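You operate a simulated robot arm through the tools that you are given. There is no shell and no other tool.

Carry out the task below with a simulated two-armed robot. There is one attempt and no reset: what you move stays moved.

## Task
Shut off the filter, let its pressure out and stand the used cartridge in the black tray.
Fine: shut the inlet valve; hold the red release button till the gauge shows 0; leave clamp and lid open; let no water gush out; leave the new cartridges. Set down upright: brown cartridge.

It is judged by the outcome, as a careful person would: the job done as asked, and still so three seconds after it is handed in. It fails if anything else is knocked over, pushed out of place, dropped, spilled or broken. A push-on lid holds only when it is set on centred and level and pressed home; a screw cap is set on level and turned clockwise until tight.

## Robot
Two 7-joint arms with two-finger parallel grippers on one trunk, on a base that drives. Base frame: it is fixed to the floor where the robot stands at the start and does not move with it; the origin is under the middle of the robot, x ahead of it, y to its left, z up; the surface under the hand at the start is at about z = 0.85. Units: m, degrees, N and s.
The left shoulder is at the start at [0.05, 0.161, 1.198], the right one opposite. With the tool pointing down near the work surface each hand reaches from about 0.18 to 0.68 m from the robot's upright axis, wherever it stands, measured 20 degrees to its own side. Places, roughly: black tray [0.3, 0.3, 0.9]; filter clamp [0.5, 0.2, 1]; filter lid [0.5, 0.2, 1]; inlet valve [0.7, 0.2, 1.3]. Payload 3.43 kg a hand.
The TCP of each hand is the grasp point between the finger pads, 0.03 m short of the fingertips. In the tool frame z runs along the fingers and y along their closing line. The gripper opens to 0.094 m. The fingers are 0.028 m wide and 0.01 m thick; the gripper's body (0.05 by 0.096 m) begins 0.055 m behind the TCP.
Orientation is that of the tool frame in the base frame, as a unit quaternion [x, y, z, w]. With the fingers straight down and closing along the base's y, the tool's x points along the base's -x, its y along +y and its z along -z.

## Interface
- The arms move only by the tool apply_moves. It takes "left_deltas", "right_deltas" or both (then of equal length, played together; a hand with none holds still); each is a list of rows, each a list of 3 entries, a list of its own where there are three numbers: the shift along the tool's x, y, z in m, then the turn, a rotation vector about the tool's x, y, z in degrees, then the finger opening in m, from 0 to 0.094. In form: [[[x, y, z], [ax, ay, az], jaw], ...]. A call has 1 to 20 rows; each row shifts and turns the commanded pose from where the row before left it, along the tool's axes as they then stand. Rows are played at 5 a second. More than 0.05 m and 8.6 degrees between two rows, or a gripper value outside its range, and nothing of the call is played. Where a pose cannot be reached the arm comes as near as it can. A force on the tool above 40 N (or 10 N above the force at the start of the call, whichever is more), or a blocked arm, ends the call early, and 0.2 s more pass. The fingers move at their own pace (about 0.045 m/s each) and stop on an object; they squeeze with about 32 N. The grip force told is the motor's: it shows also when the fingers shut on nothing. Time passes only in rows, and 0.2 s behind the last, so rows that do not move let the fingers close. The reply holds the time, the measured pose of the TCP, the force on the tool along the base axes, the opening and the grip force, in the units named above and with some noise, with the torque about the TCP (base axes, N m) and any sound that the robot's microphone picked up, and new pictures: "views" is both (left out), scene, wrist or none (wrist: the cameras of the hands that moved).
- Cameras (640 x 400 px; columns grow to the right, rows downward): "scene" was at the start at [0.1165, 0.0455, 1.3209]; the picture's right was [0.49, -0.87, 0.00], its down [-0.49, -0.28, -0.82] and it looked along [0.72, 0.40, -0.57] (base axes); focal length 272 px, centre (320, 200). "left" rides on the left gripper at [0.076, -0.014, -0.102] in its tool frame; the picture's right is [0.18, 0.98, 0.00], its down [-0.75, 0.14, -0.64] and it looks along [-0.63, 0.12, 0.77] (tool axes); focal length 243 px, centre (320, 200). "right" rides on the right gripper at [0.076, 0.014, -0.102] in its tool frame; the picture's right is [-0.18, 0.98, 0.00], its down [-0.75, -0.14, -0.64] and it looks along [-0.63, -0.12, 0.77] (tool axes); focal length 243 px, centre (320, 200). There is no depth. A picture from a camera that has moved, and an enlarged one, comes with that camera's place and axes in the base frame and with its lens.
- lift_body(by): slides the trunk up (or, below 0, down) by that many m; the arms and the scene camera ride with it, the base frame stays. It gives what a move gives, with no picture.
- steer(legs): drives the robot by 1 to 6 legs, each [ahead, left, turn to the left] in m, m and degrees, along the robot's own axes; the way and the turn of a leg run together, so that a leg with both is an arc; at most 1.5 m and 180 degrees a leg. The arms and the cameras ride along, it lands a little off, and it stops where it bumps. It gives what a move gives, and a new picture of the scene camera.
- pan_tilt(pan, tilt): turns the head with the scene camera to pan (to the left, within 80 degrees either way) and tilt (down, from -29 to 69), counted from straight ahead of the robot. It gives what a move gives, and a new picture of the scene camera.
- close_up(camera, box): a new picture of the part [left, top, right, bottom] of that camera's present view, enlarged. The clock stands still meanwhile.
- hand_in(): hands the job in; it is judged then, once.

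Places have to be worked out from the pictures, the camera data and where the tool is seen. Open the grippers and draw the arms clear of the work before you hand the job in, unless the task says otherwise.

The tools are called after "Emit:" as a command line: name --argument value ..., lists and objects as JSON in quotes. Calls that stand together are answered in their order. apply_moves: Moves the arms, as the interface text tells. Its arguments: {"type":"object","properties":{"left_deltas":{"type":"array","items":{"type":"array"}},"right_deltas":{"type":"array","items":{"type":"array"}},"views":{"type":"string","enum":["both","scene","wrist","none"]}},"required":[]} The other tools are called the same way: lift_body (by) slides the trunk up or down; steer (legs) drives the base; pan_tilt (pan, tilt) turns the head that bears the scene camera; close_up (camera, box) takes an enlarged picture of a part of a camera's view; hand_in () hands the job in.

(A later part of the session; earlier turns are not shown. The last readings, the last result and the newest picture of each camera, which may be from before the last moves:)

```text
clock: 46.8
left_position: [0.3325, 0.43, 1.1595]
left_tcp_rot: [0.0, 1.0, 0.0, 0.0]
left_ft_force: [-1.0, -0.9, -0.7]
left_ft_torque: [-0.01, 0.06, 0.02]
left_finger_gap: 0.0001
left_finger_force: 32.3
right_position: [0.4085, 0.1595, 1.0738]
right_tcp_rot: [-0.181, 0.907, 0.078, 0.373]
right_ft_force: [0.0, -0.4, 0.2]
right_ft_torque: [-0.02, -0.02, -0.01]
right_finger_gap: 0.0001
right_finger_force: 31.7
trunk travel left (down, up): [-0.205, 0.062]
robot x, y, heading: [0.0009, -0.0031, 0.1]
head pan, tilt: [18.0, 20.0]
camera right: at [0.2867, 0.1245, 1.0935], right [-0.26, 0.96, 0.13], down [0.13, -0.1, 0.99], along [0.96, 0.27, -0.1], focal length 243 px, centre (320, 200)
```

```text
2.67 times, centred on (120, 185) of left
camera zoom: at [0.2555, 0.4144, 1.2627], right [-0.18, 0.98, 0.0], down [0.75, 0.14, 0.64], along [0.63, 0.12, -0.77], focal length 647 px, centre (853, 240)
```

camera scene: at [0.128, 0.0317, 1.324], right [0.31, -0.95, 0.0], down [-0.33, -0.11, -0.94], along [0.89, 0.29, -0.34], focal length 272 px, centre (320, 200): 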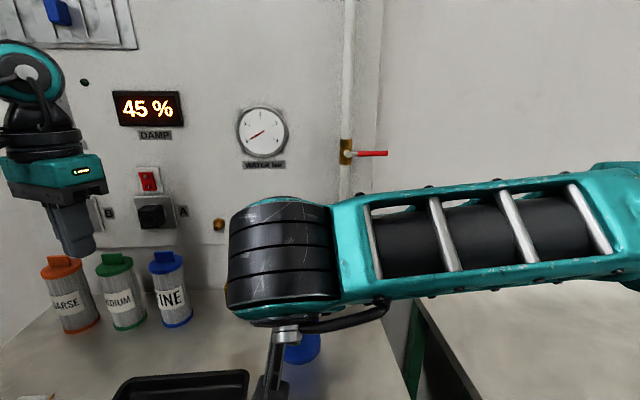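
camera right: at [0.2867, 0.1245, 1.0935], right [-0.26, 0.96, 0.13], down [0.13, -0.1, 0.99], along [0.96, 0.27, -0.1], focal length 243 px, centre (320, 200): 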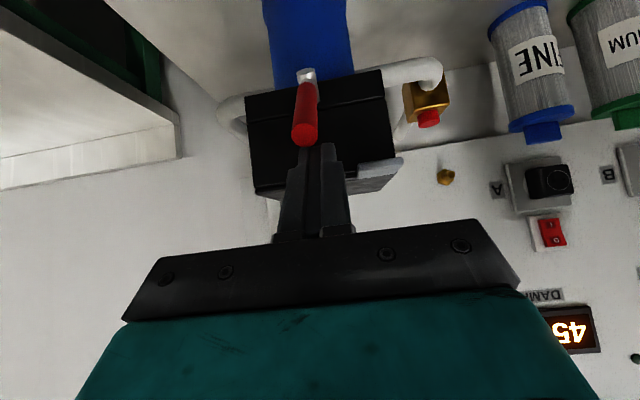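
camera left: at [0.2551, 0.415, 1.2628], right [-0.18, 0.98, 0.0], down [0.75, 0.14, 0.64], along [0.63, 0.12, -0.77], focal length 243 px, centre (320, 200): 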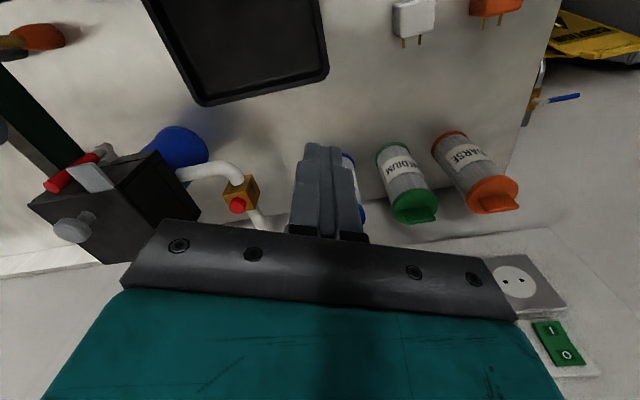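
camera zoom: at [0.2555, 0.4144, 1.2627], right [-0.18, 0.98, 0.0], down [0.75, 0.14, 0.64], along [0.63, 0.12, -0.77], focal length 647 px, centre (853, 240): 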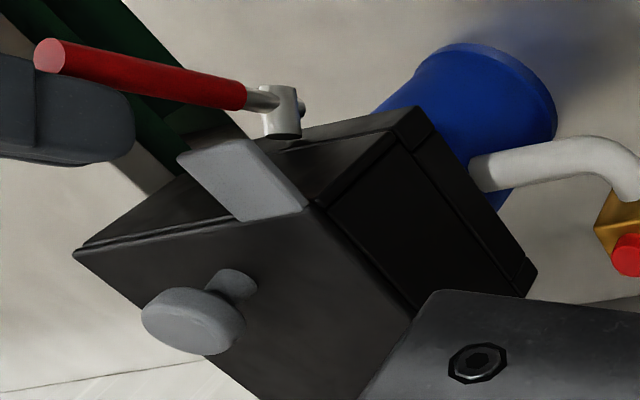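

The closed fingers are just above the lever (tip at about 39° out). I push down along the arc.

Emit:
apply_moves --right_deltas '[[[0.0062, -0.003, 0.0008], [0, 0, 0], 0], [[0.0062, 0, 0.0008], [0, 0, 0], 0], [[0.0082, 0, 0], [0, 0, 0], 0], [[0.0082, 0, 0], [0, 0, 0], 0], [[0.0079, 0, 0.002], [0, 0, 0], 0], [[0.0079, 0, 0.002], [0, 0, 0], 0], [[0.0071, 0, 0.004], [0, 0, 0], 0], [[0.0071, 0, 0.004], [0, 0, 0], 0]]' --views "wrist"

Emit:
close_up --camera "left" --box '[0, 110, 240, 260]'

```text
clock: 48.6
left_position: [0.3312, 0.4291, 1.1604]
left_tcp_rot: [0.0, 1.0, 0.0, 0.0]
left_ft_force: [0.2, -0.2, -0.9]
left_ft_torque: [0.02, 0.0, 0.05]
left_finger_gap: 0.0001
left_finger_force: 32.3
right_position: [0.3813, 0.1447, 1.0222]
right_tcp_rot: [-0.18, 0.906, 0.077, 0.375]
right_ft_force: [1.8, -0.7, 8.0]
right_ft_torque: [0.03, -0.1, 0.05]
right_finger_gap: 0.0001
right_finger_force: 31.9
trunk travel left (down, up): [-0.205, 0.062]
robot x, y, heading: [-0.0027, 0.001, -0.1]
head pan, tilt: [18.0, 20.0]
camera right: at [0.2585, 0.1095, 1.043], right [-0.26, 0.96, 0.14], down [0.13, -0.1, 0.99], along [0.96, 0.27, -0.1], focal length 243 px, centre (320, 200)
```

right: 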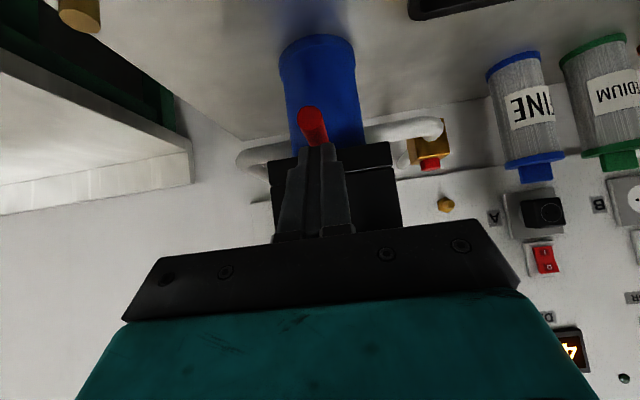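

```text
2.67 times, centred on (120, 185) of left
camera zoom: at [0.2551, 0.414, 1.2632], right [-0.18, 0.98, 0.0], down [0.75, 0.14, 0.64], along [0.63, 0.12, -0.77], focal length 647 px, centre (853, 240)
```

zoom: 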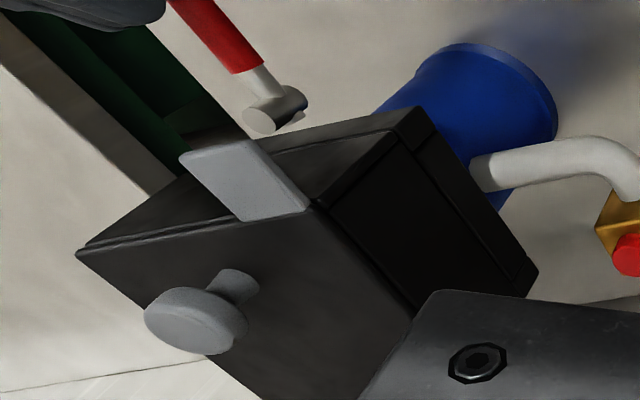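

The lever is now about horizontal with little resistance. I keep pushing down to find its stop.

Emit:
apply_moves --right_deltas '[[[0.0057, 0, 0.0057], [0, 0, 0], 0], [[0.0057, 0, 0.0057], [0, 0, 0], 0], [[0.0043, 0, 0.007], [0, 0, 0], 0], [[0.0043, 0, 0.007], [0, 0, 0], 0], [[0.0021, 0, 0.0078], [0, 0, 0], 0], [[0.0021, 0, 0.0078], [0, 0, 0], 0]]' --views "wrist"

Emit:
close_up --camera "left" --box '[0, 60, 240, 210]'

```text
clock: 49.1
left_position: [0.3304, 0.4285, 1.1605]
left_tcp_rot: [0.0, 1.0, 0.0, 0.0]
left_ft_force: [0.1, 0.5, 0.0]
left_ft_torque: [-0.02, -0.01, -0.01]
left_finger_gap: 0.0001
left_finger_force: 32.0
right_position: [0.3818, 0.1468, 1.0218]
right_tcp_rot: [-0.18, 0.902, 0.081, 0.384]
right_ft_force: [-7.3, -5.7, 19.6]
right_ft_torque: [-0.08, 0.0, 0.01]
right_finger_gap: 0.0
right_finger_force: 32.2
trunk travel left (down, up): [-0.205, 0.062]
robot x, y, heading: [-0.0045, -0.0028, -0.1]
head pan, tilt: [18.0, 20.0]
stopped in row 2 (right hand): the force on the tool passed its limit at 48 N (the readings are from after the stop); the commanded pose is now the measured one
camera right: at [0.2593, 0.1106, 1.0398], right [-0.26, 0.95, 0.14], down [0.11, -0.12, 0.99], along [0.96, 0.27, -0.08], focal length 243 px, centre (320, 200)
```

right: 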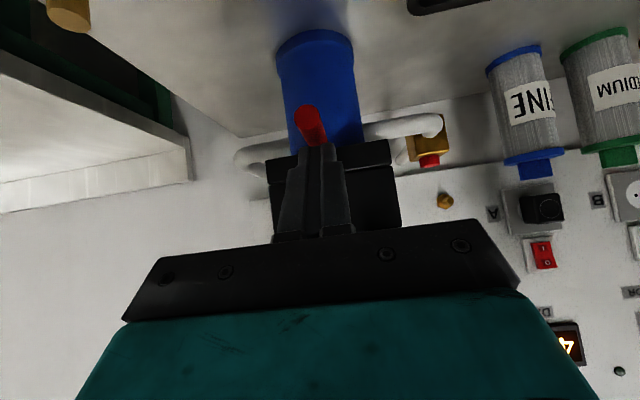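

```text
2.67 times, centred on (120, 135) of left
camera zoom: at [0.254, 0.4132, 1.2636], right [-0.18, 0.98, 0.0], down [0.75, 0.14, 0.64], along [0.63, 0.12, -0.77], focal length 647 px, centre (853, 373)
```

zoom: 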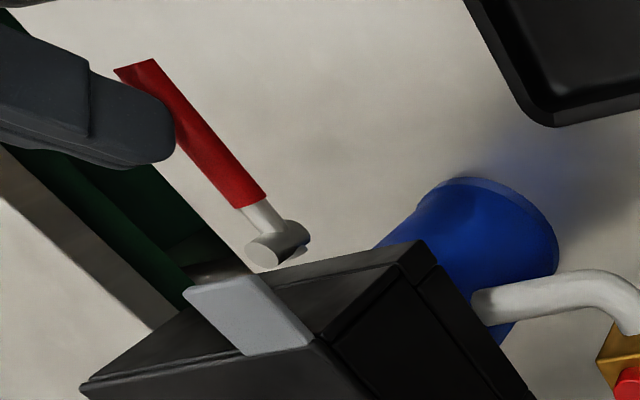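

That was a hard stop with the lever horizontal, so the clamp is open. I withdraw the right hand to the right and bring the left hand, tool down and yawed square to the filter, over the lid knob.

Emit:
apply_moves --right_deltas '[[[0, 0, -0.03], [0, 0, 0], 0], [[0, 0, -0.04], [0, 0, 0], 0], [[0, -0.03, -0.03], [0, 0, 0], 0], [[0, -0.045, 0], [0, 0, 0], 0], [[0, -0.045, 0], [0, 0, 0], 0], [[0, -0.045, 0], [0, 0, 0], 0], [[0, -0.045, 0], [0, 0, 0], 0], [[0, 0, 0], [0, 0, 0], 0], [[0, 0, 0], [0, 0, 0], 0], [[0, 0, 0], [0, 0, 0], 0], [[0, 0, 0], [0, 0, 0], 0], [[0, 0, 0], [0, 0, 0], 0], [[0, 0, 0], [0, 0, 0], 0]]' --left_deltas '[[[0, 0, 0], [0, 0, 0], 0], [[0, 0, 0], [0, 0, 0], 0], [[0, 0, 0], [0, 0, -7.5], 0], [[0, 0, 0], [0, 0, -7.5], 0.0], [[0, 0, 0], [0, 0, -7.5], 0.02], [[-0.0085, -0.04, -0.002], [0, 0, 0], 0.05], [[-0.0085, -0.04, -0.002], [0, 0, 0], 0.05], [[-0.0085, -0.04, -0.002], [0, 0, 0], 0.05], [[-0.0085, -0.04, -0.002], [0, 0, 0], 0.05], [[-0.0085, -0.04, -0.002], [0, 0, 0], 0.05], [[-0.0085, -0.04, 0], [0, 0, 0], 0.05], [[-0.0085, -0.04, 0], [0, 0, 0], 0.05], [[0, 0, 0], [0, 0, 0], 0.05]]'

```text
clock: 51.9
left_position: [0.4941, 0.1927, 1.1707]
left_tcp_rot: [-0.196, 0.981, 0.0, 0.0]
left_ft_force: [-0.4, 0.5, 0.4]
left_ft_torque: [-0.01, 0.02, 0.0]
left_finger_gap: 0.0499
left_finger_force: 0.0
right_position: [0.3981, -0.0767, 1.0872]
right_tcp_rot: [-0.18, 0.903, 0.08, 0.381]
right_ft_force: [-0.4, -0.2, 0.1]
right_ft_torque: [-0.01, 0.02, 0.03]
right_finger_gap: 0.0
right_finger_force: 32.0
trunk travel left (down, up): [-0.205, 0.062]
robot x, y, heading: [-0.0008, -0.0011, 0.1]
head pan, tilt: [18.0, 20.0]
camera scene: at [0.1275, 0.0307, 1.3241], right [0.31, -0.95, 0.0], down [-0.32, -0.11, -0.94], along [0.89, 0.29, -0.34], focal length 272 px, centre (320, 200)
camera right: at [0.2756, -0.1118, 1.1053], right [-0.26, 0.96, 0.14], down [0.12, -0.11, 0.99], along [0.96, 0.27, -0.08], focal length 243 px, centre (320, 200)
camera left: at [0.429, 0.1503, 1.2735], right [-0.55, 0.84, 0.0], down [0.64, 0.42, 0.64], along [0.54, 0.35, -0.77], focal length 243 px, centre (320, 200)
```

scene: 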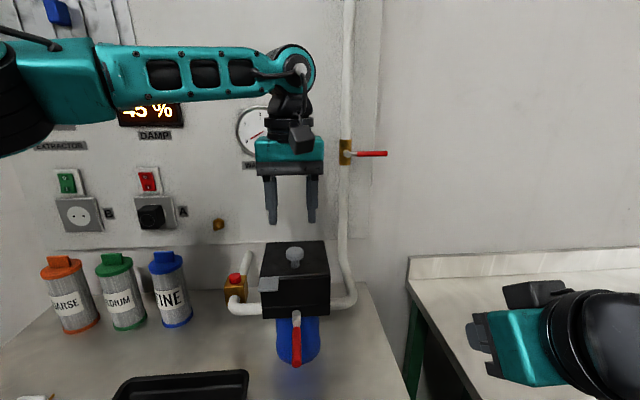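
right: 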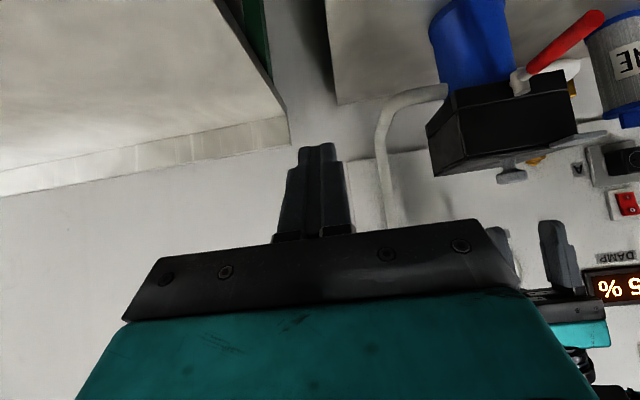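
left: 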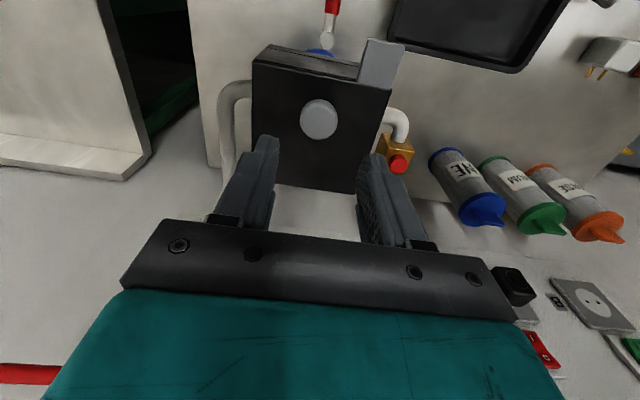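

The knob is directly under the left hand at about [0.495, 0.191]. I descend so the fingertips straddle the knob head, and close on it.

Emit:
apply_moves --left_deltas '[[[0, -0.001, 0.04], [0, 0, 0], 0.05], [[0, -0.001, 0.034], [0, 0, 0], 0.05], [[0, 0, 0.002], [0, 0, 0], 0.05], [[0, 0, 0], [0, 0, 0], 0.02], [[0, 0, 0], [0, 0, 0], 0.0], [[0, 0, 0], [0, 0, 0], 0.0], [[0, 0, 0], [0, 0, 0], 0.0]]'

Emit:
close_up --camera "scene" --box '[210, 200, 370, 300]'

```text
clock: 53.5
left_position: [0.495, 0.193, 1.0934]
left_tcp_rot: [-0.195, 0.981, 0.0, -0.001]
left_ft_force: [-3.2, 5.1, -1.3]
left_ft_torque: [0.04, 0.2, 0.01]
left_finger_gap: 0.0288
left_finger_force: 44.5
right_position: [0.3984, -0.0766, 1.0867]
right_tcp_rot: [-0.181, 0.903, 0.08, 0.381]
right_ft_force: [-0.4, -0.3, 0.9]
right_ft_torque: [-0.01, -0.01, 0.0]
right_finger_gap: 0.0
right_finger_force: 32.4
trunk travel left (down, up): [-0.205, 0.062]
robot x, y, heading: [-0.0021, 0.0015, -0.2]
head pan, tilt: [18.0, 20.0]
camera scene: at [0.1279, 0.0313, 1.324], right [0.31, -0.95, 0.0], down [-0.33, -0.11, -0.94], along [0.89, 0.29, -0.34], focal length 272 px, centre (320, 200)
camera left: at [0.4298, 0.1491, 1.1966], right [-0.55, 0.84, 0.0], down [0.64, 0.42, 0.64], along [0.54, 0.35, -0.77], focal length 243 px, centre (320, 200)
```

scene: 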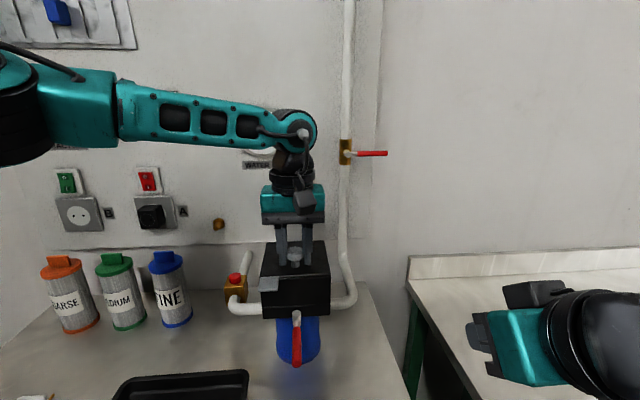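
left: 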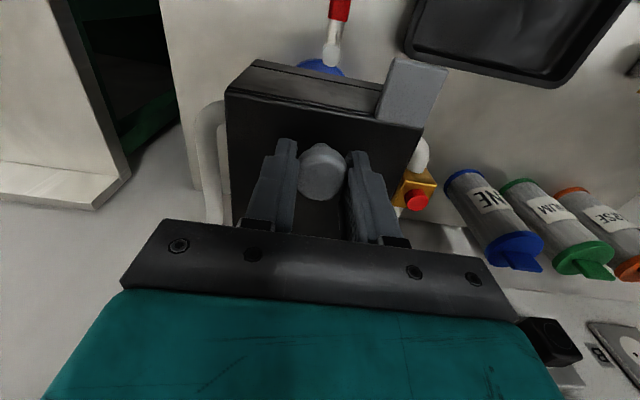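

```text
4.00 times, centred on (290, 250) of scene
camera zoom: at [0.1279, 0.0313, 1.324], right [0.31, -0.95, 0.0], down [-0.33, -0.11, -0.94], along [0.89, 0.29, -0.34], focal length 1086 px, centre (440, 0)
```

zoom: 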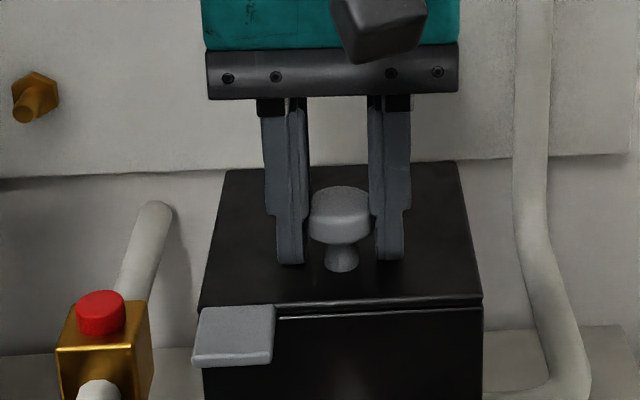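

The knob is firmly held (29 mm). I lift along a hinge arc, first about 20°, and check the forces.

Emit:
apply_moves --left_deltas '[[[-0.0033, 0, -0.008], [0, 0, 0], 0], [[-0.0033, 0, -0.008], [0, 0, 0], 0], [[-0.0047, 0, -0.0074], [0, 0, 0], 0], [[-0.0047, 0, -0.0073], [0, 0, 0], 0]]'

Emit:
close_up --camera "scene" --box '[210, 200, 370, 300]'

```text
clock: 54.5
left_position: [0.5148, 0.1995, 1.1188]
left_tcp_rot: [-0.196, 0.981, 0.001, -0.004]
left_ft_force: [12.9, 5.6, -32.4]
left_ft_torque: [-0.21, 0.28, 0.02]
left_finger_gap: 0.029
left_finger_force: 44.6
right_position: [0.4016, -0.0752, 1.0848]
right_tcp_rot: [-0.18, 0.905, 0.08, 0.377]
right_ft_force: [-0.1, 0.8, 0.2]
right_ft_torque: [-0.03, -0.02, 0.05]
right_finger_gap: 0.0
right_finger_force: 31.6
trunk travel left (down, up): [-0.205, 0.062]
robot x, y, heading: [-0.0003, -0.0009, -0.2]
head pan, tilt: [18.0, 20.0]
camera scene: at [0.1329, 0.0324, 1.3231], right [0.31, -0.95, 0.0], down [-0.33, -0.11, -0.94], along [0.89, 0.29, -0.35], focal length 272 px, centre (320, 200)
camera left: at [0.4494, 0.1566, 1.222], right [-0.55, 0.84, 0.01], down [0.65, 0.42, 0.64], along [0.53, 0.35, -0.77], focal length 243 px, centre (320, 200)
```

scene: 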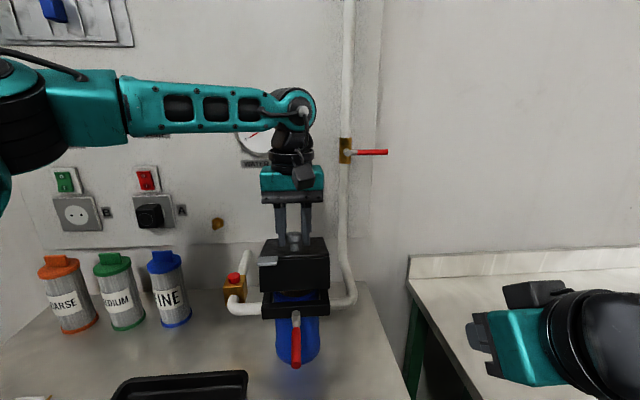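
left: 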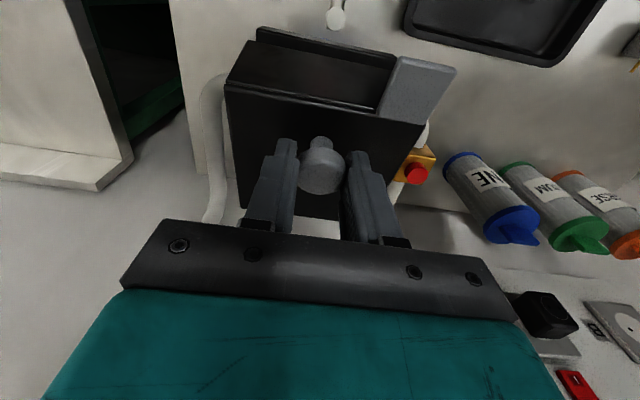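

```text
4.00 times, centred on (290, 250) of scene
camera zoom: at [0.1329, 0.0324, 1.3231], right [0.31, -0.95, 0.0], down [-0.33, -0.11, -0.94], along [0.89, 0.29, -0.35], focal length 1086 px, centre (440, 0)
```

zoom: 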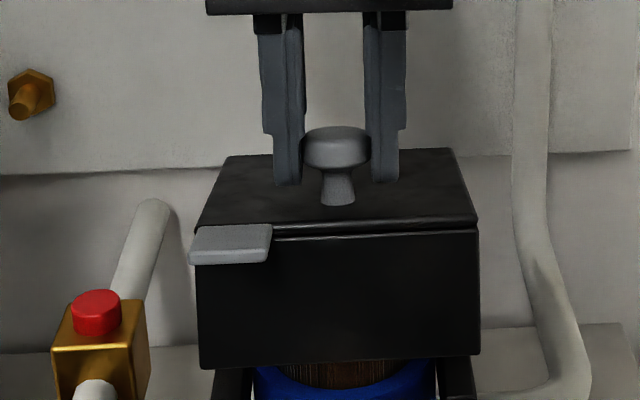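

The cover is a tall lid hinged low at the back, and the brown cartridge is showing beneath. The 32 N reading points to a lower hinge, at z ≈ 1.0, so I correct the arc and continue.

Emit:
apply_moves --left_deltas '[[[-0.0115, 0, 0.0064], [0, 0, 0], 0], [[-0.0076, 0, -0.0042], [0, 0, 0], 0], [[-0.0076, 0, -0.0041], [0, 0, 0], 0], [[-0.0102, 0, -0.0037], [0, 0, 0], 0], [[-0.0102, 0, -0.0037], [0, 0, 0], 0]]'

```text
clock: 55.7
left_position: [0.5436, 0.2117, 1.1334]
left_tcp_rot: [-0.191, 0.982, -0.005, 0.001]
left_ft_force: [1.1, -27.8, -3.9]
left_ft_torque: [-0.98, 1.05, 0.03]
left_finger_gap: 0.0289
left_finger_force: 44.9
left hand out of reach, approached as far as the arm can: row 4, 5
right_position: [0.3988, -0.0815, 1.0865]
right_tcp_rot: [-0.179, 0.904, 0.08, 0.38]
right_ft_force: [-0.7, -0.3, 0.2]
right_ft_torque: [0.03, 0.0, -0.01]
right_finger_gap: 0.0
right_finger_force: 32.2
trunk travel left (down, up): [-0.205, 0.062]
robot x, y, heading: [-0.0015, -0.0038, -0.2]
head pan, tilt: [18.0, 20.0]
camera scene: at [0.1289, 0.0263, 1.324], right [0.31, -0.95, 0.0], down [-0.33, -0.1, -0.94], along [0.89, 0.29, -0.34], focal length 272 px, centre (320, 200)
camera left: at [0.4775, 0.1713, 1.2365], right [-0.54, 0.84, -0.01], down [0.64, 0.42, 0.64], along [0.54, 0.34, -0.77], focal length 243 px, centre (320, 200)
```

scene: 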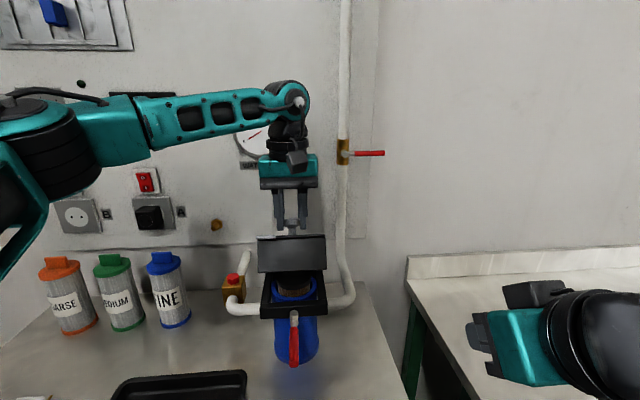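
left: 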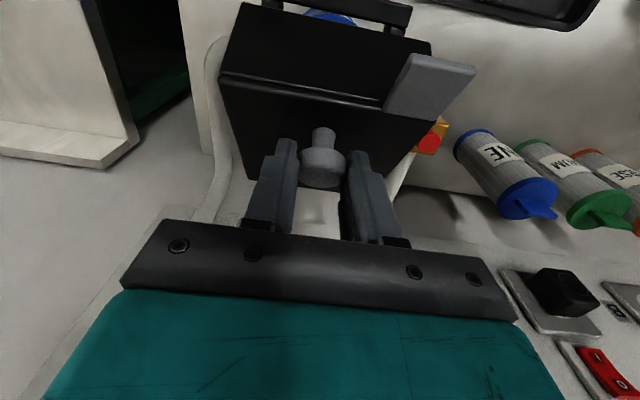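

The left arm is at its reach limit with the lid about 35° open. I keep holding it there and bring the right hand, fingers closed, under the lid's front edge to push it the rest of the way.

Emit:
apply_moves --right_deltas '[[[-0.0128, 0.0384, 0.016], [0, 0, 0], 0], [[-0.0128, 0.0384, 0.016], [0, 0, 0], 0], [[-0.0128, 0.0384, 0.016], [0, 0, 0], 0], [[-0.0128, 0.0384, 0.016], [0, 0, 0], 0], [[-0.0128, 0.0384, 0.016], [0, 0, 0], 0]]'

Emit:
close_up --camera "right" --box '[200, 40, 440, 190]'

```text
clock: 57.0
left_position: [0.5438, 0.2138, 1.1334]
left_tcp_rot: [-0.19, 0.982, -0.01, 0.002]
left_ft_force: [4.6, -8.9, -2.4]
left_ft_torque: [-0.68, -0.34, -0.02]
left_finger_gap: 0.0291
left_finger_force: 44.8
right_position: [0.4171, 0.1405, 1.0773]
right_tcp_rot: [-0.18, 0.904, 0.08, 0.38]
right_ft_force: [-0.7, 0.4, -0.1]
right_ft_torque: [-0.02, 0.01, 0.01]
right_finger_gap: 0.0
right_finger_force: 32.5
trunk travel left (down, up): [-0.205, 0.062]
robot x, y, heading: [0.0013, 0.0009, 0.1]
head pan, tilt: [18.0, 20.0]
stopped in row 5 (left hand): the force on the tool passed its limit at 42 N (the readings are from after the stop); the commanded pose is now the measured one
camera scene: at [0.129, 0.0296, 1.3239], right [0.31, -0.95, 0.0], down [-0.33, -0.1, -0.94], along [0.89, 0.29, -0.34], focal length 272 px, centre (320, 200)
camera right: at [0.2951, 0.1042, 1.0962], right [-0.26, 0.96, 0.14], down [0.12, -0.11, 0.99], along [0.96, 0.27, -0.08], focal length 243 px, centre (320, 200)
```

scene: 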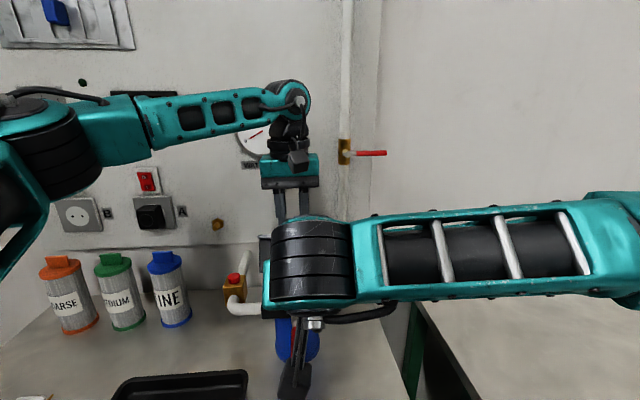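
right: 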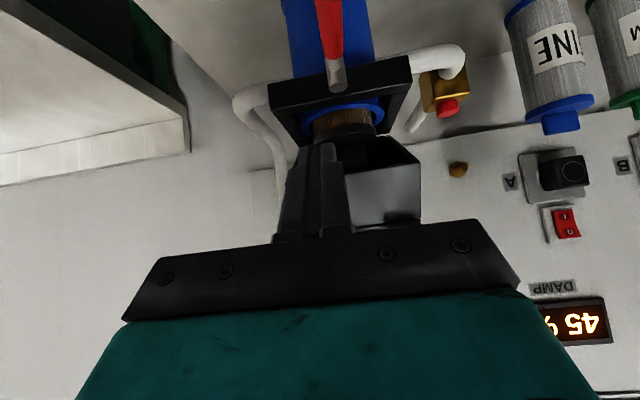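

```text
2.67 times, centred on (320, 115) of right
camera zoom: at [0.2951, 0.1042, 1.0962], right [-0.26, 0.96, 0.14], down [0.12, -0.11, 0.99], along [0.96, 0.27, -0.08], focal length 647 px, centre (320, 427)
```

zoom: 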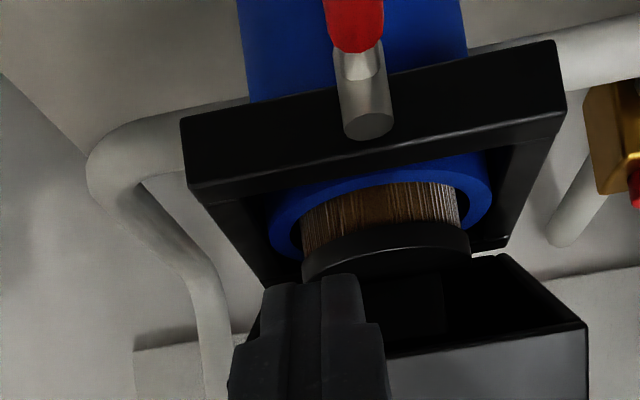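

Clear view: the lid is hollow, and the brown cartridge with its black cap sits in the blue housing. I slip the right fingertips just under the lid's front edge.

Emit:
apply_moves --right_deltas '[[[-0.0188, 0, 0.0294], [0, 0, 0], 0], [[-0.0188, 0, 0.0294], [0, 0, 0], 0]]'

Emit:
close_up --camera "right" --box '[200, 40, 440, 190]'

```text
clock: 57.7
left_position: [0.5454, 0.2136, 1.1355]
left_tcp_rot: [-0.191, 0.981, -0.01, 0.006]
left_ft_force: [-1.1, -6.7, 2.3]
left_ft_torque: [-0.9, 0.39, 0.05]
left_finger_gap: 0.0291
left_finger_force: 45.1
right_position: [0.4708, 0.1672, 1.0597]
right_tcp_rot: [-0.186, 0.906, 0.081, 0.371]
right_ft_force: [0.1, 0.9, -3.1]
right_ft_torque: [-0.04, 0.09, 0.06]
right_finger_gap: 0.0
right_finger_force: 31.7
trunk travel left (down, up): [-0.205, 0.062]
robot x, y, heading: [-0.0017, 0.0002, -0.3]
head pan, tilt: [18.0, 20.0]
stopped in row 2 (right hand): the force on the tool passed its limit at 76 N (the readings are from after the stop); the commanded pose is now the measured one
camera scene: at [0.1276, 0.0293, 1.3242], right [0.31, -0.95, 0.0], down [-0.33, -0.1, -0.94], along [0.89, 0.29, -0.34], focal length 272 px, centre (320, 200)
camera right: at [0.3497, 0.1302, 1.0802], right [-0.27, 0.95, 0.14], down [0.14, -0.1, 0.99], along [0.95, 0.28, -0.1], focal length 243 px, centre (320, 200)
```

scene: 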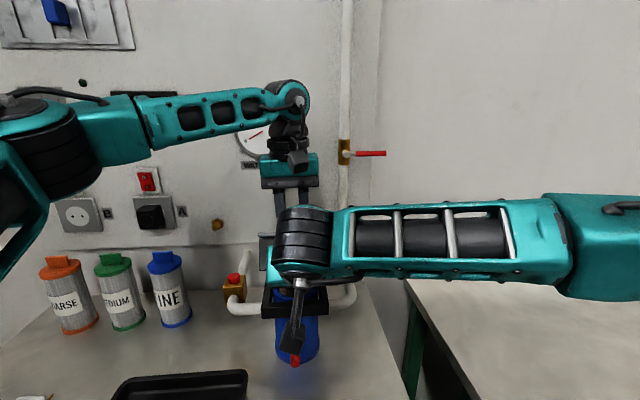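
right: 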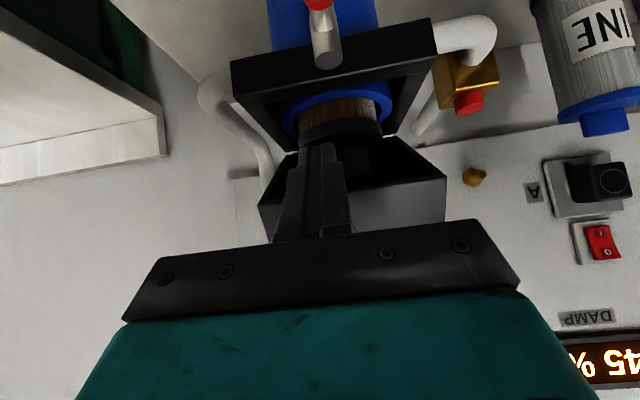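

```text
2.67 times, centred on (320, 115) of right
camera zoom: at [0.3497, 0.1302, 1.0802], right [-0.27, 0.95, 0.14], down [0.14, -0.1, 0.99], along [0.95, 0.28, -0.1], focal length 647 px, centre (320, 427)
```

zoom: 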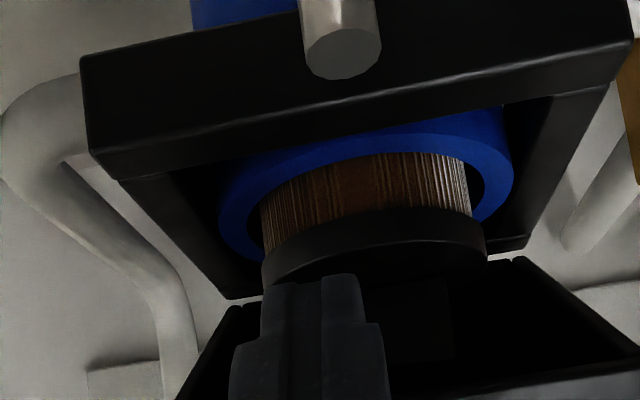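

The fingertips met the lid edge. I raise them slightly to take up the lid's weight.

Emit:
apply_moves --right_deltas '[[[-0.0035, 0, -0.0035], [0, 0, 0], 0], [[-0.0035, 0, -0.0035], [0, 0, 0], 0]]' --views "none"

Emit:
close_up --camera "right" --box '[200, 80, 500, 267]'

Emit:
close_up --camera "left" --box '[160, 0, 480, 200]'

```text
clock: 58.3
left_position: [0.5469, 0.2147, 1.1353]
left_tcp_rot: [-0.194, 0.981, -0.01, 0.01]
left_ft_force: [12.4, -7.9, 18.1]
left_ft_torque: [-0.7, 0.89, -0.03]
left_finger_gap: 0.029
left_finger_force: 44.8
right_position: [0.4711, 0.1664, 1.0661]
right_tcp_rot: [-0.187, 0.908, 0.08, 0.367]
right_ft_force: [-9.0, -3.4, -23.3]
right_ft_torque: [-0.17, 0.43, 0.0]
right_finger_gap: 0.0
right_finger_force: 32.3
trunk travel left (down, up): [-0.205, 0.062]
robot x, y, heading: [0.0017, -0.0015, -0.0]
head pan, tilt: [18.0, 20.0]
```

```text
2.13 times, centred on (350, 174) of right
camera zoom: at [0.3493, 0.1292, 1.0871], right [-0.27, 0.95, 0.14], down [0.15, -0.1, 0.98], along [0.95, 0.28, -0.11], focal length 518 px, centre (256, 256)
```

zoom: 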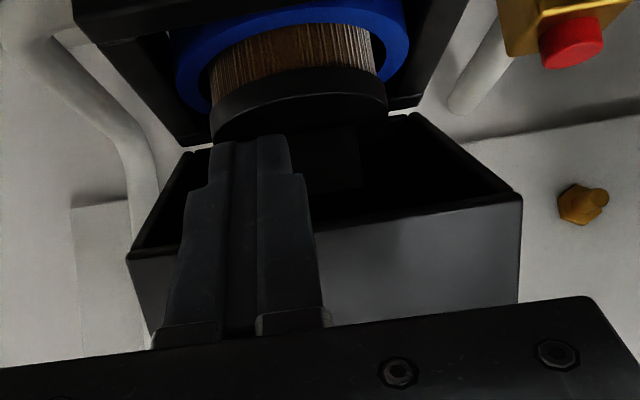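

```text
2.00 times, centred on (320, 100) of left
camera zoom: at [0.4803, 0.1735, 1.2367], right [-0.54, 0.84, -0.03], down [0.63, 0.43, 0.65], along [0.56, 0.34, -0.76], focal length 485 px, centre (320, 400)
```

zoom: 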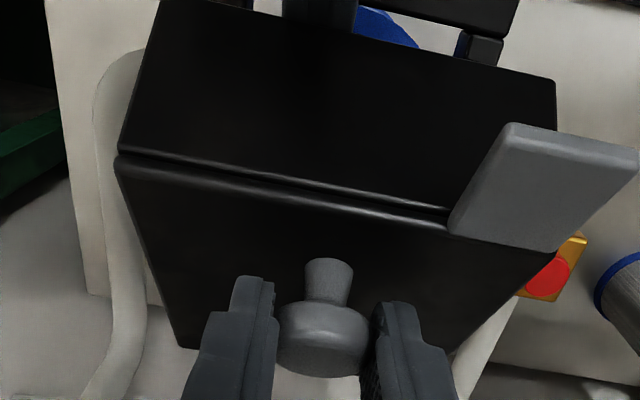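

The right fingers are now carrying the lid (23 N). I open the left gripper and lift it off the knob, then move it out to the left so the lid can swing.

Emit:
apply_moves --left_deltas '[[[0, 0, 0], [0, 0, 0], 0.06], [[0, 0, 0], [0, 0, 0], 0.07], [[0, 0, -0.035], [0, 0, 0], 0.07], [[0, 0, -0.035], [0, 0, 0], 0.07], [[0.02, 0.035, -0.01], [0, 0, 0], 0.07], [[0.02, 0.04, 0], [0, 0, 0], 0.07], [[0.02, 0.04, 0], [0, 0, 0], 0.07], [[0.02, 0.04, 0], [0, 0, 0], 0.07]]'

```text
clock: 60.1
left_position: [0.3989, 0.3392, 1.1919]
left_tcp_rot: [-0.193, 0.981, -0.01, 0.007]
left_ft_force: [-1.1, 0.8, 0.5]
left_ft_torque: [-0.04, -0.03, -0.04]
left_finger_gap: 0.0699
left_finger_force: 0.0
left hand out of reach, approached as far as the arm can: row 3, 4
right_position: [0.4718, 0.1677, 1.0708]
right_tcp_rot: [-0.186, 0.906, 0.08, 0.372]
right_ft_force: [-0.1, -0.2, 0.0]
right_ft_torque: [-0.01, 0.0, -0.02]
right_finger_gap: 0.0001
right_finger_force: 31.7
trunk travel left (down, up): [-0.205, 0.062]
robot x, y, heading: [-0.0001, 0.0041, -0.1]
head pan, tilt: [18.0, 20.0]
camera scene: at [0.1272, 0.0306, 1.3241], right [0.31, -0.95, 0.0], down [-0.32, -0.11, -0.94], along [0.89, 0.29, -0.34], focal length 272 px, centre (320, 200)
camera left: at [0.3324, 0.2969, 1.2947], right [-0.54, 0.84, -0.02], down [0.63, 0.43, 0.65], along [0.55, 0.34, -0.76], focal length 243 px, centre (320, 200)
```

scene: 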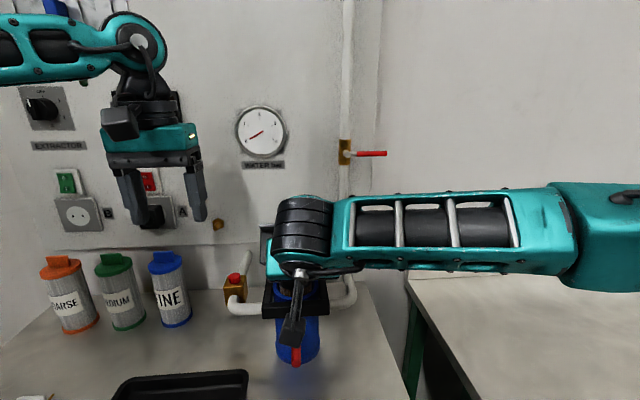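
left: 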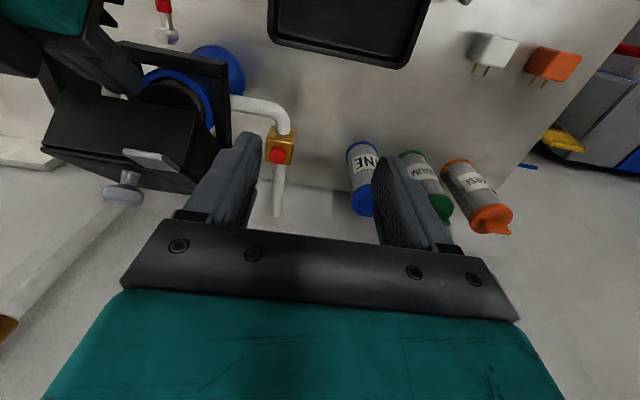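

The right force dropped to zero and the lid seems to stay up by itself. I zoom in to see its angle.

Emit:
close_up --camera "left" --box '[0, 0, 320, 200]'

Emit:
close_up --camera "right" --box '[160, 60, 480, 260]'

```text
2.00 times, centred on (160, 100) of left
camera zoom: at [0.3324, 0.2969, 1.2947], right [-0.54, 0.84, -0.02], down [0.63, 0.43, 0.65], along [0.55, 0.34, -0.76], focal length 485 px, centre (640, 400)
```

zoom: 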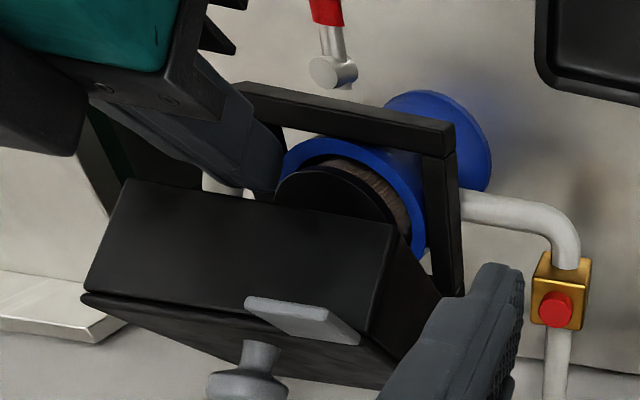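

```text
2.00 times, centred on (320, 160) of right
camera zoom: at [0.3497, 0.1313, 1.0901], right [-0.27, 0.95, 0.14], down [0.13, -0.1, 0.99], along [0.95, 0.28, -0.1], focal length 485 px, centre (320, 280)
```

zoom: 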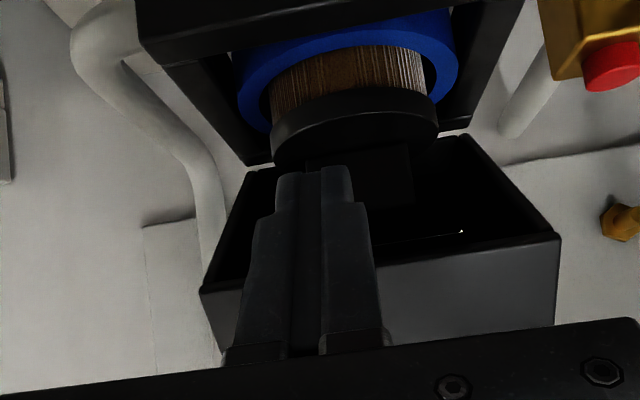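

The lid holds itself at roughly 50–55°. I raise the right fingers above the cartridge and push the lid's lower front edge up and back.

Emit:
apply_moves --right_deltas '[[[-0.0142, 0, -0.007], [0, 0, 0], 0], [[-0.0142, 0, -0.007], [0, 0, 0], 0], [[-0.0195, 0, 0.0088], [0, 0, 0], 0], [[-0.0195, 0, 0.0088], [0, 0, 0], 0], [[-0.0117, 0, 0.0095], [0, 0, 0], 0], [[-0.0117, 0, 0.0095], [0, 0, 0], 0]]'

Emit:
close_up --camera "left" --box '[0, 0, 320, 200]'

```text
clock: 61.5
left_position: [0.3998, 0.3374, 1.1925]
left_tcp_rot: [-0.195, 0.981, -0.009, 0.006]
left_ft_force: [-0.6, -0.2, 0.7]
left_ft_torque: [0.02, -0.02, 0.0]
left_finger_gap: 0.07
left_finger_force: 0.1
right_position: [0.545, 0.1993, 1.1167]
right_tcp_rot: [-0.186, 0.906, 0.079, 0.372]
right_ft_force: [0.4, 0.2, 0.3]
right_ft_torque: [0.0, 0.0, -0.02]
right_finger_gap: 0.0002
right_finger_force: 31.7
trunk travel left (down, up): [-0.205, 0.062]
robot x, y, heading: [-0.0044, 0.0008, -0.1]
head pan, tilt: [18.0, 20.0]
camera scene: at [0.128, 0.0301, 1.324], right [0.31, -0.95, 0.0], down [-0.33, -0.11, -0.94], along [0.89, 0.29, -0.34], focal length 272 px, centre (320, 200)
camera right: at [0.4244, 0.1622, 1.137], right [-0.27, 0.95, 0.14], down [0.14, -0.1, 0.99], along [0.95, 0.28, -0.1], focal length 243 px, centre (320, 200)
```

scene: 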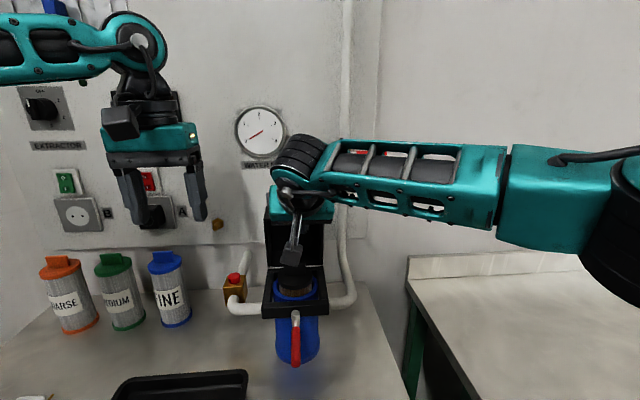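
right: 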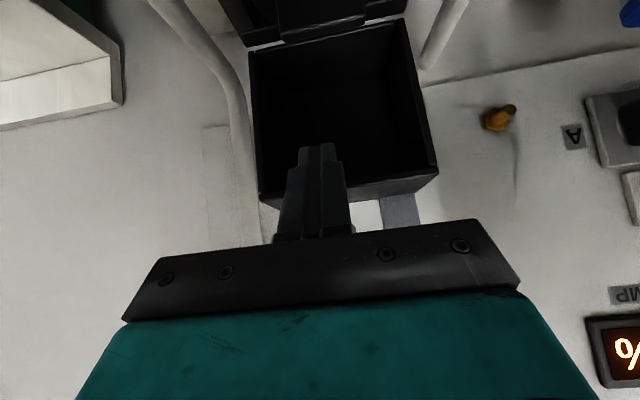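

```text
2.00 times, centred on (160, 100) of left
camera zoom: at [0.3335, 0.2964, 1.2948], right [-0.54, 0.84, -0.02], down [0.63, 0.43, 0.65], along [0.55, 0.34, -0.76], focal length 485 px, centre (640, 400)
```

zoom: 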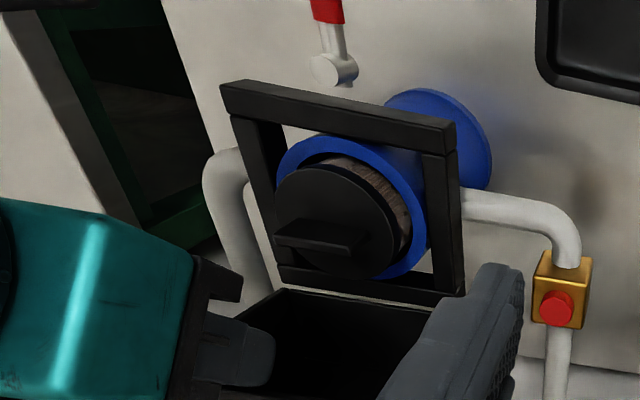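

The lid has swung fully open past vertical and rests there. I withdraw the right hand up, back and to the right, raise the trunk for reach, and then look at the cartridge's handle.

Emit:
apply_moves --right_deltas '[[[0, 0, -0.045], [0, 0, 0], 0], [[0, 0, -0.045], [0, 0, 0], 0], [[0.02, -0.03, -0.03], [0, 0, 0], 0], [[0.02, -0.045, 0], [0, 0, 0], 0], [[0.02, -0.045, 0], [0, 0, 0], 0], [[0.02, -0.045, 0], [0, 0, 0], 0], [[0.02, -0.045, 0], [0, 0, 0], 0], [[0, -0.045, 0], [0, 0, 0], 0]]' --views "scene"

Emit:
lift_body --by 0.06

Emit:
close_up --camera "scene" --box '[200, 190, 400, 340]'

```text
clock: 63.3
left_position: [0.3997, 0.3375, 1.1935]
left_tcp_rot: [-0.194, 0.981, -0.008, 0.007]
left_ft_force: [0.6, -0.3, -0.3]
left_ft_torque: [0.01, -0.02, 0.0]
left_finger_gap: 0.0701
left_finger_force: 0.1
right_position: [0.5046, -0.0986, 1.1297]
right_tcp_rot: [-0.186, 0.906, 0.079, 0.372]
right_ft_force: [0.8, -0.3, 0.2]
right_ft_torque: [0.0, -0.02, 0.03]
right_finger_gap: 0.0
right_finger_force: 31.9
trunk travel left (down, up): [-0.205, 0.062]
robot x, y, heading: [-0.0005, -0.0023, -0.4]
head pan, tilt: [18.0, 20.0]
camera scene: at [0.128, 0.0293, 1.3241], right [0.31, -0.95, 0.0], down [-0.33, -0.1, -0.94], along [0.89, 0.29, -0.34], focal length 272 px, centre (320, 200)
```

scene: 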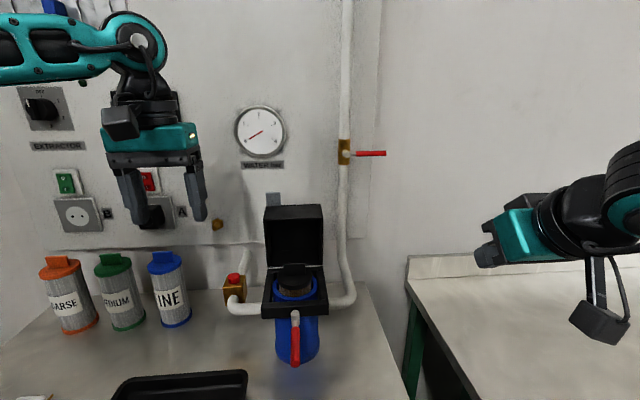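

```text
clock: 64.3
left_position: [0.4006, 0.3363, 1.2541]
left_tcp_rot: [-0.194, 0.981, -0.008, 0.006]
left_ft_force: [1.3, -0.6, 0.2]
left_ft_torque: [-0.01, 0.01, -0.01]
left_finger_gap: 0.07
left_finger_force: 0.1
right_position: [0.505, -0.0975, 1.1898]
right_tcp_rot: [-0.185, 0.906, 0.08, 0.372]
right_ft_force: [-0.1, -0.2, -0.4]
right_ft_torque: [0.02, 0.01, -0.02]
right_finger_gap: 0.0
right_finger_force: 32.2
trunk travel left (down, up): [-0.265, 0.002]
robot x, y, heading: [-0.0014, 0.0022, 0.1]
head pan, tilt: [18.0, 20.0]
```

```text
2.67 times, centred on (300, 265) of scene
camera zoom: at [0.1281, 0.03, 1.384], right [0.31, -0.95, 0.0], down [-0.33, -0.11, -0.94], along [0.89, 0.29, -0.34], focal length 724 px, centre (373, 27)
```

zoom: 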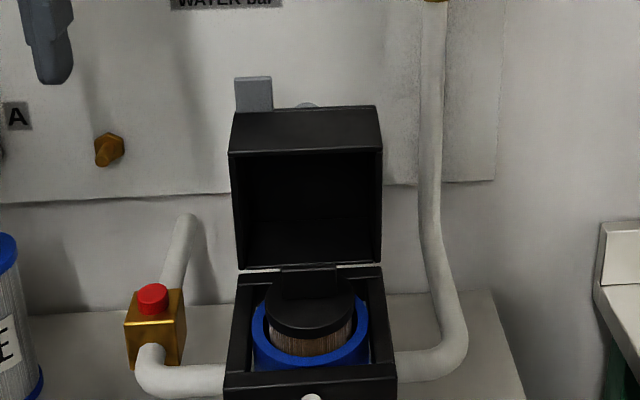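

The lid is wide open and the cartridge with its black bar handle is exposed. The handle runs laterally, so I turn the left hand 90° to close across it while still clear of everything.

Emit:
apply_moves --left_deltas '[[[0, 0, 0], [0, 0, 7.5], 0.07], [[0, 0, 0], [0, 0, 7.5], 0.07], [[0, 0, 0], [0, 0, 7.5], 0.07], [[0, 0, 0], [0, 0, 7.5], 0.07], [[0, 0, 0], [0, 0, 7.5], 0.07], [[0, 0, 0], [0, 0, 7.5], 0.07], [[0, 0, 0], [0, 0, 7.5], 0.07], [[0, 0, 0], [0, 0, 7.5], 0.07], [[0, 0, 0], [0, 0, 7.5], 0.07], [[0, 0, 0], [0, 0, 7.5], 0.07], [[0, 0, 0], [0, 0, 7.5], 0.07], [[0, 0, 0], [0, 0, 7.5], 0.07]]'

```text
clock: 66.9
left_position: [0.3061, 0.2103, 1.2648]
left_tcp_rot: [0.556, 0.831, -0.001, 0.011]
left_ft_force: [0.3, 0.2, -0.4]
left_ft_torque: [-0.01, -0.01, 0.0]
left_finger_gap: 0.0699
left_finger_force: 0.1
left hand out of reach, approached as far as the arm can: row 8, 9, 10, 11, 12
right_position: [0.5038, -0.0983, 1.1899]
right_tcp_rot: [-0.186, 0.906, 0.08, 0.371]
right_ft_force: [-0.2, 0.3, -0.2]
right_ft_torque: [0.0, 0.02, -0.02]
right_finger_gap: 0.0002
right_finger_force: 31.9
trunk travel left (down, up): [-0.265, 0.002]
robot x, y, heading: [0.0011, -0.0026, 0.4]
head pan, tilt: [18.0, 20.0]
camera scene: at [0.1277, 0.0294, 1.3841], right [0.31, -0.95, 0.0], down [-0.33, -0.1, -0.94], along [0.89, 0.29, -0.34], focal length 272 px, centre (320, 200)
camera left: at [0.2618, 0.2766, 1.3662], right [0.84, 0.54, 0.01], down [0.41, -0.64, 0.66], along [0.36, -0.55, -0.75], focal length 243 px, centre (320, 200)
```

scene: 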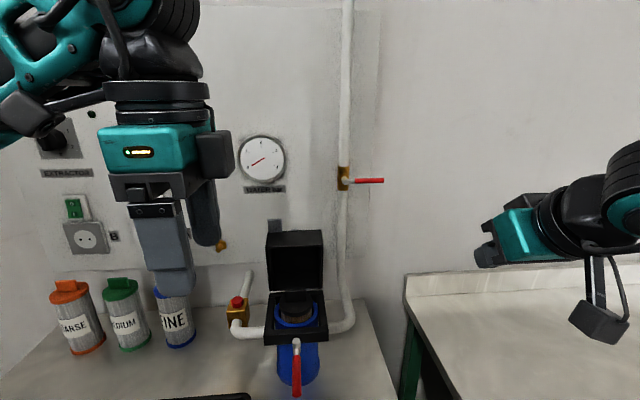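
left: 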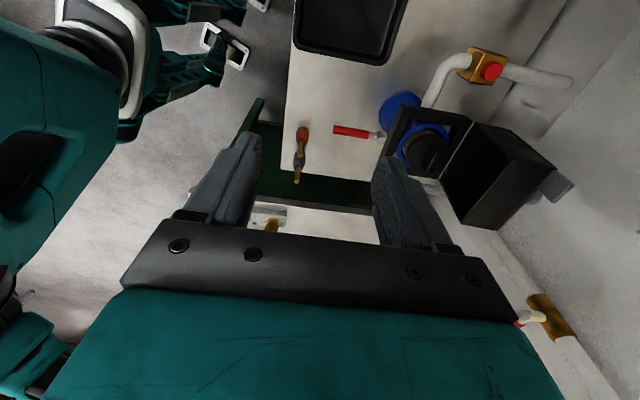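

The hand has turned, though the arm drifted back while doing it. I enlarge the view of the cartridge from here.

Emit:
close_up --camera "left" --box '[370, 70, 530, 170]'

Emit:
close_up --camera "scene" --box '[230, 210, 360, 340]'

```text
4.00 times, centred on (450, 120) of left
camera zoom: at [0.2618, 0.2766, 1.3662], right [0.84, 0.54, 0.01], down [0.41, -0.64, 0.66], along [0.36, -0.55, -0.75], focal length 970 px, centre (-200, 520)
```

zoom: 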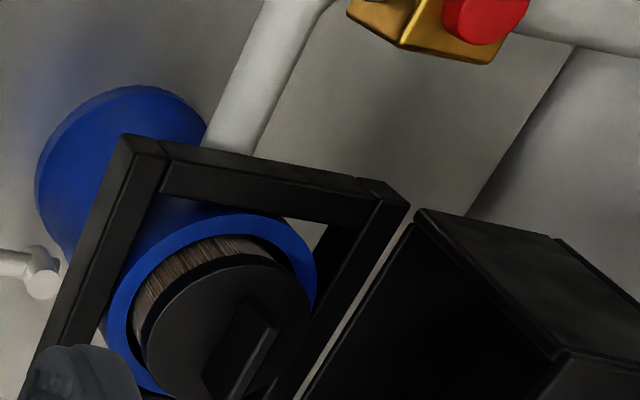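

```text
3.08 times, centred on (295, 275) of scene
camera zoom: at [0.1277, 0.0294, 1.3841], right [0.31, -0.95, 0.0], down [-0.33, -0.1, -0.94], along [0.89, 0.29, -0.34], focal length 836 px, centre (397, -31)
```

zoom: 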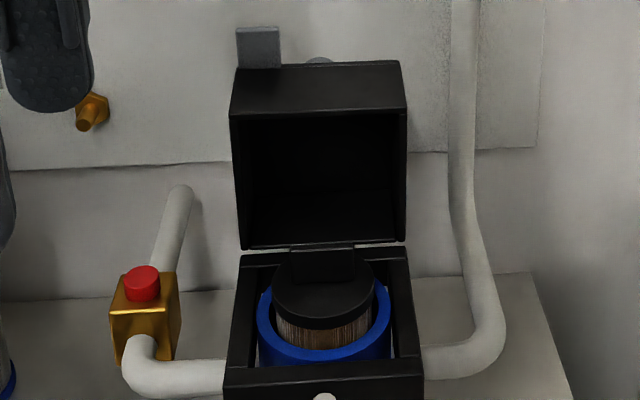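

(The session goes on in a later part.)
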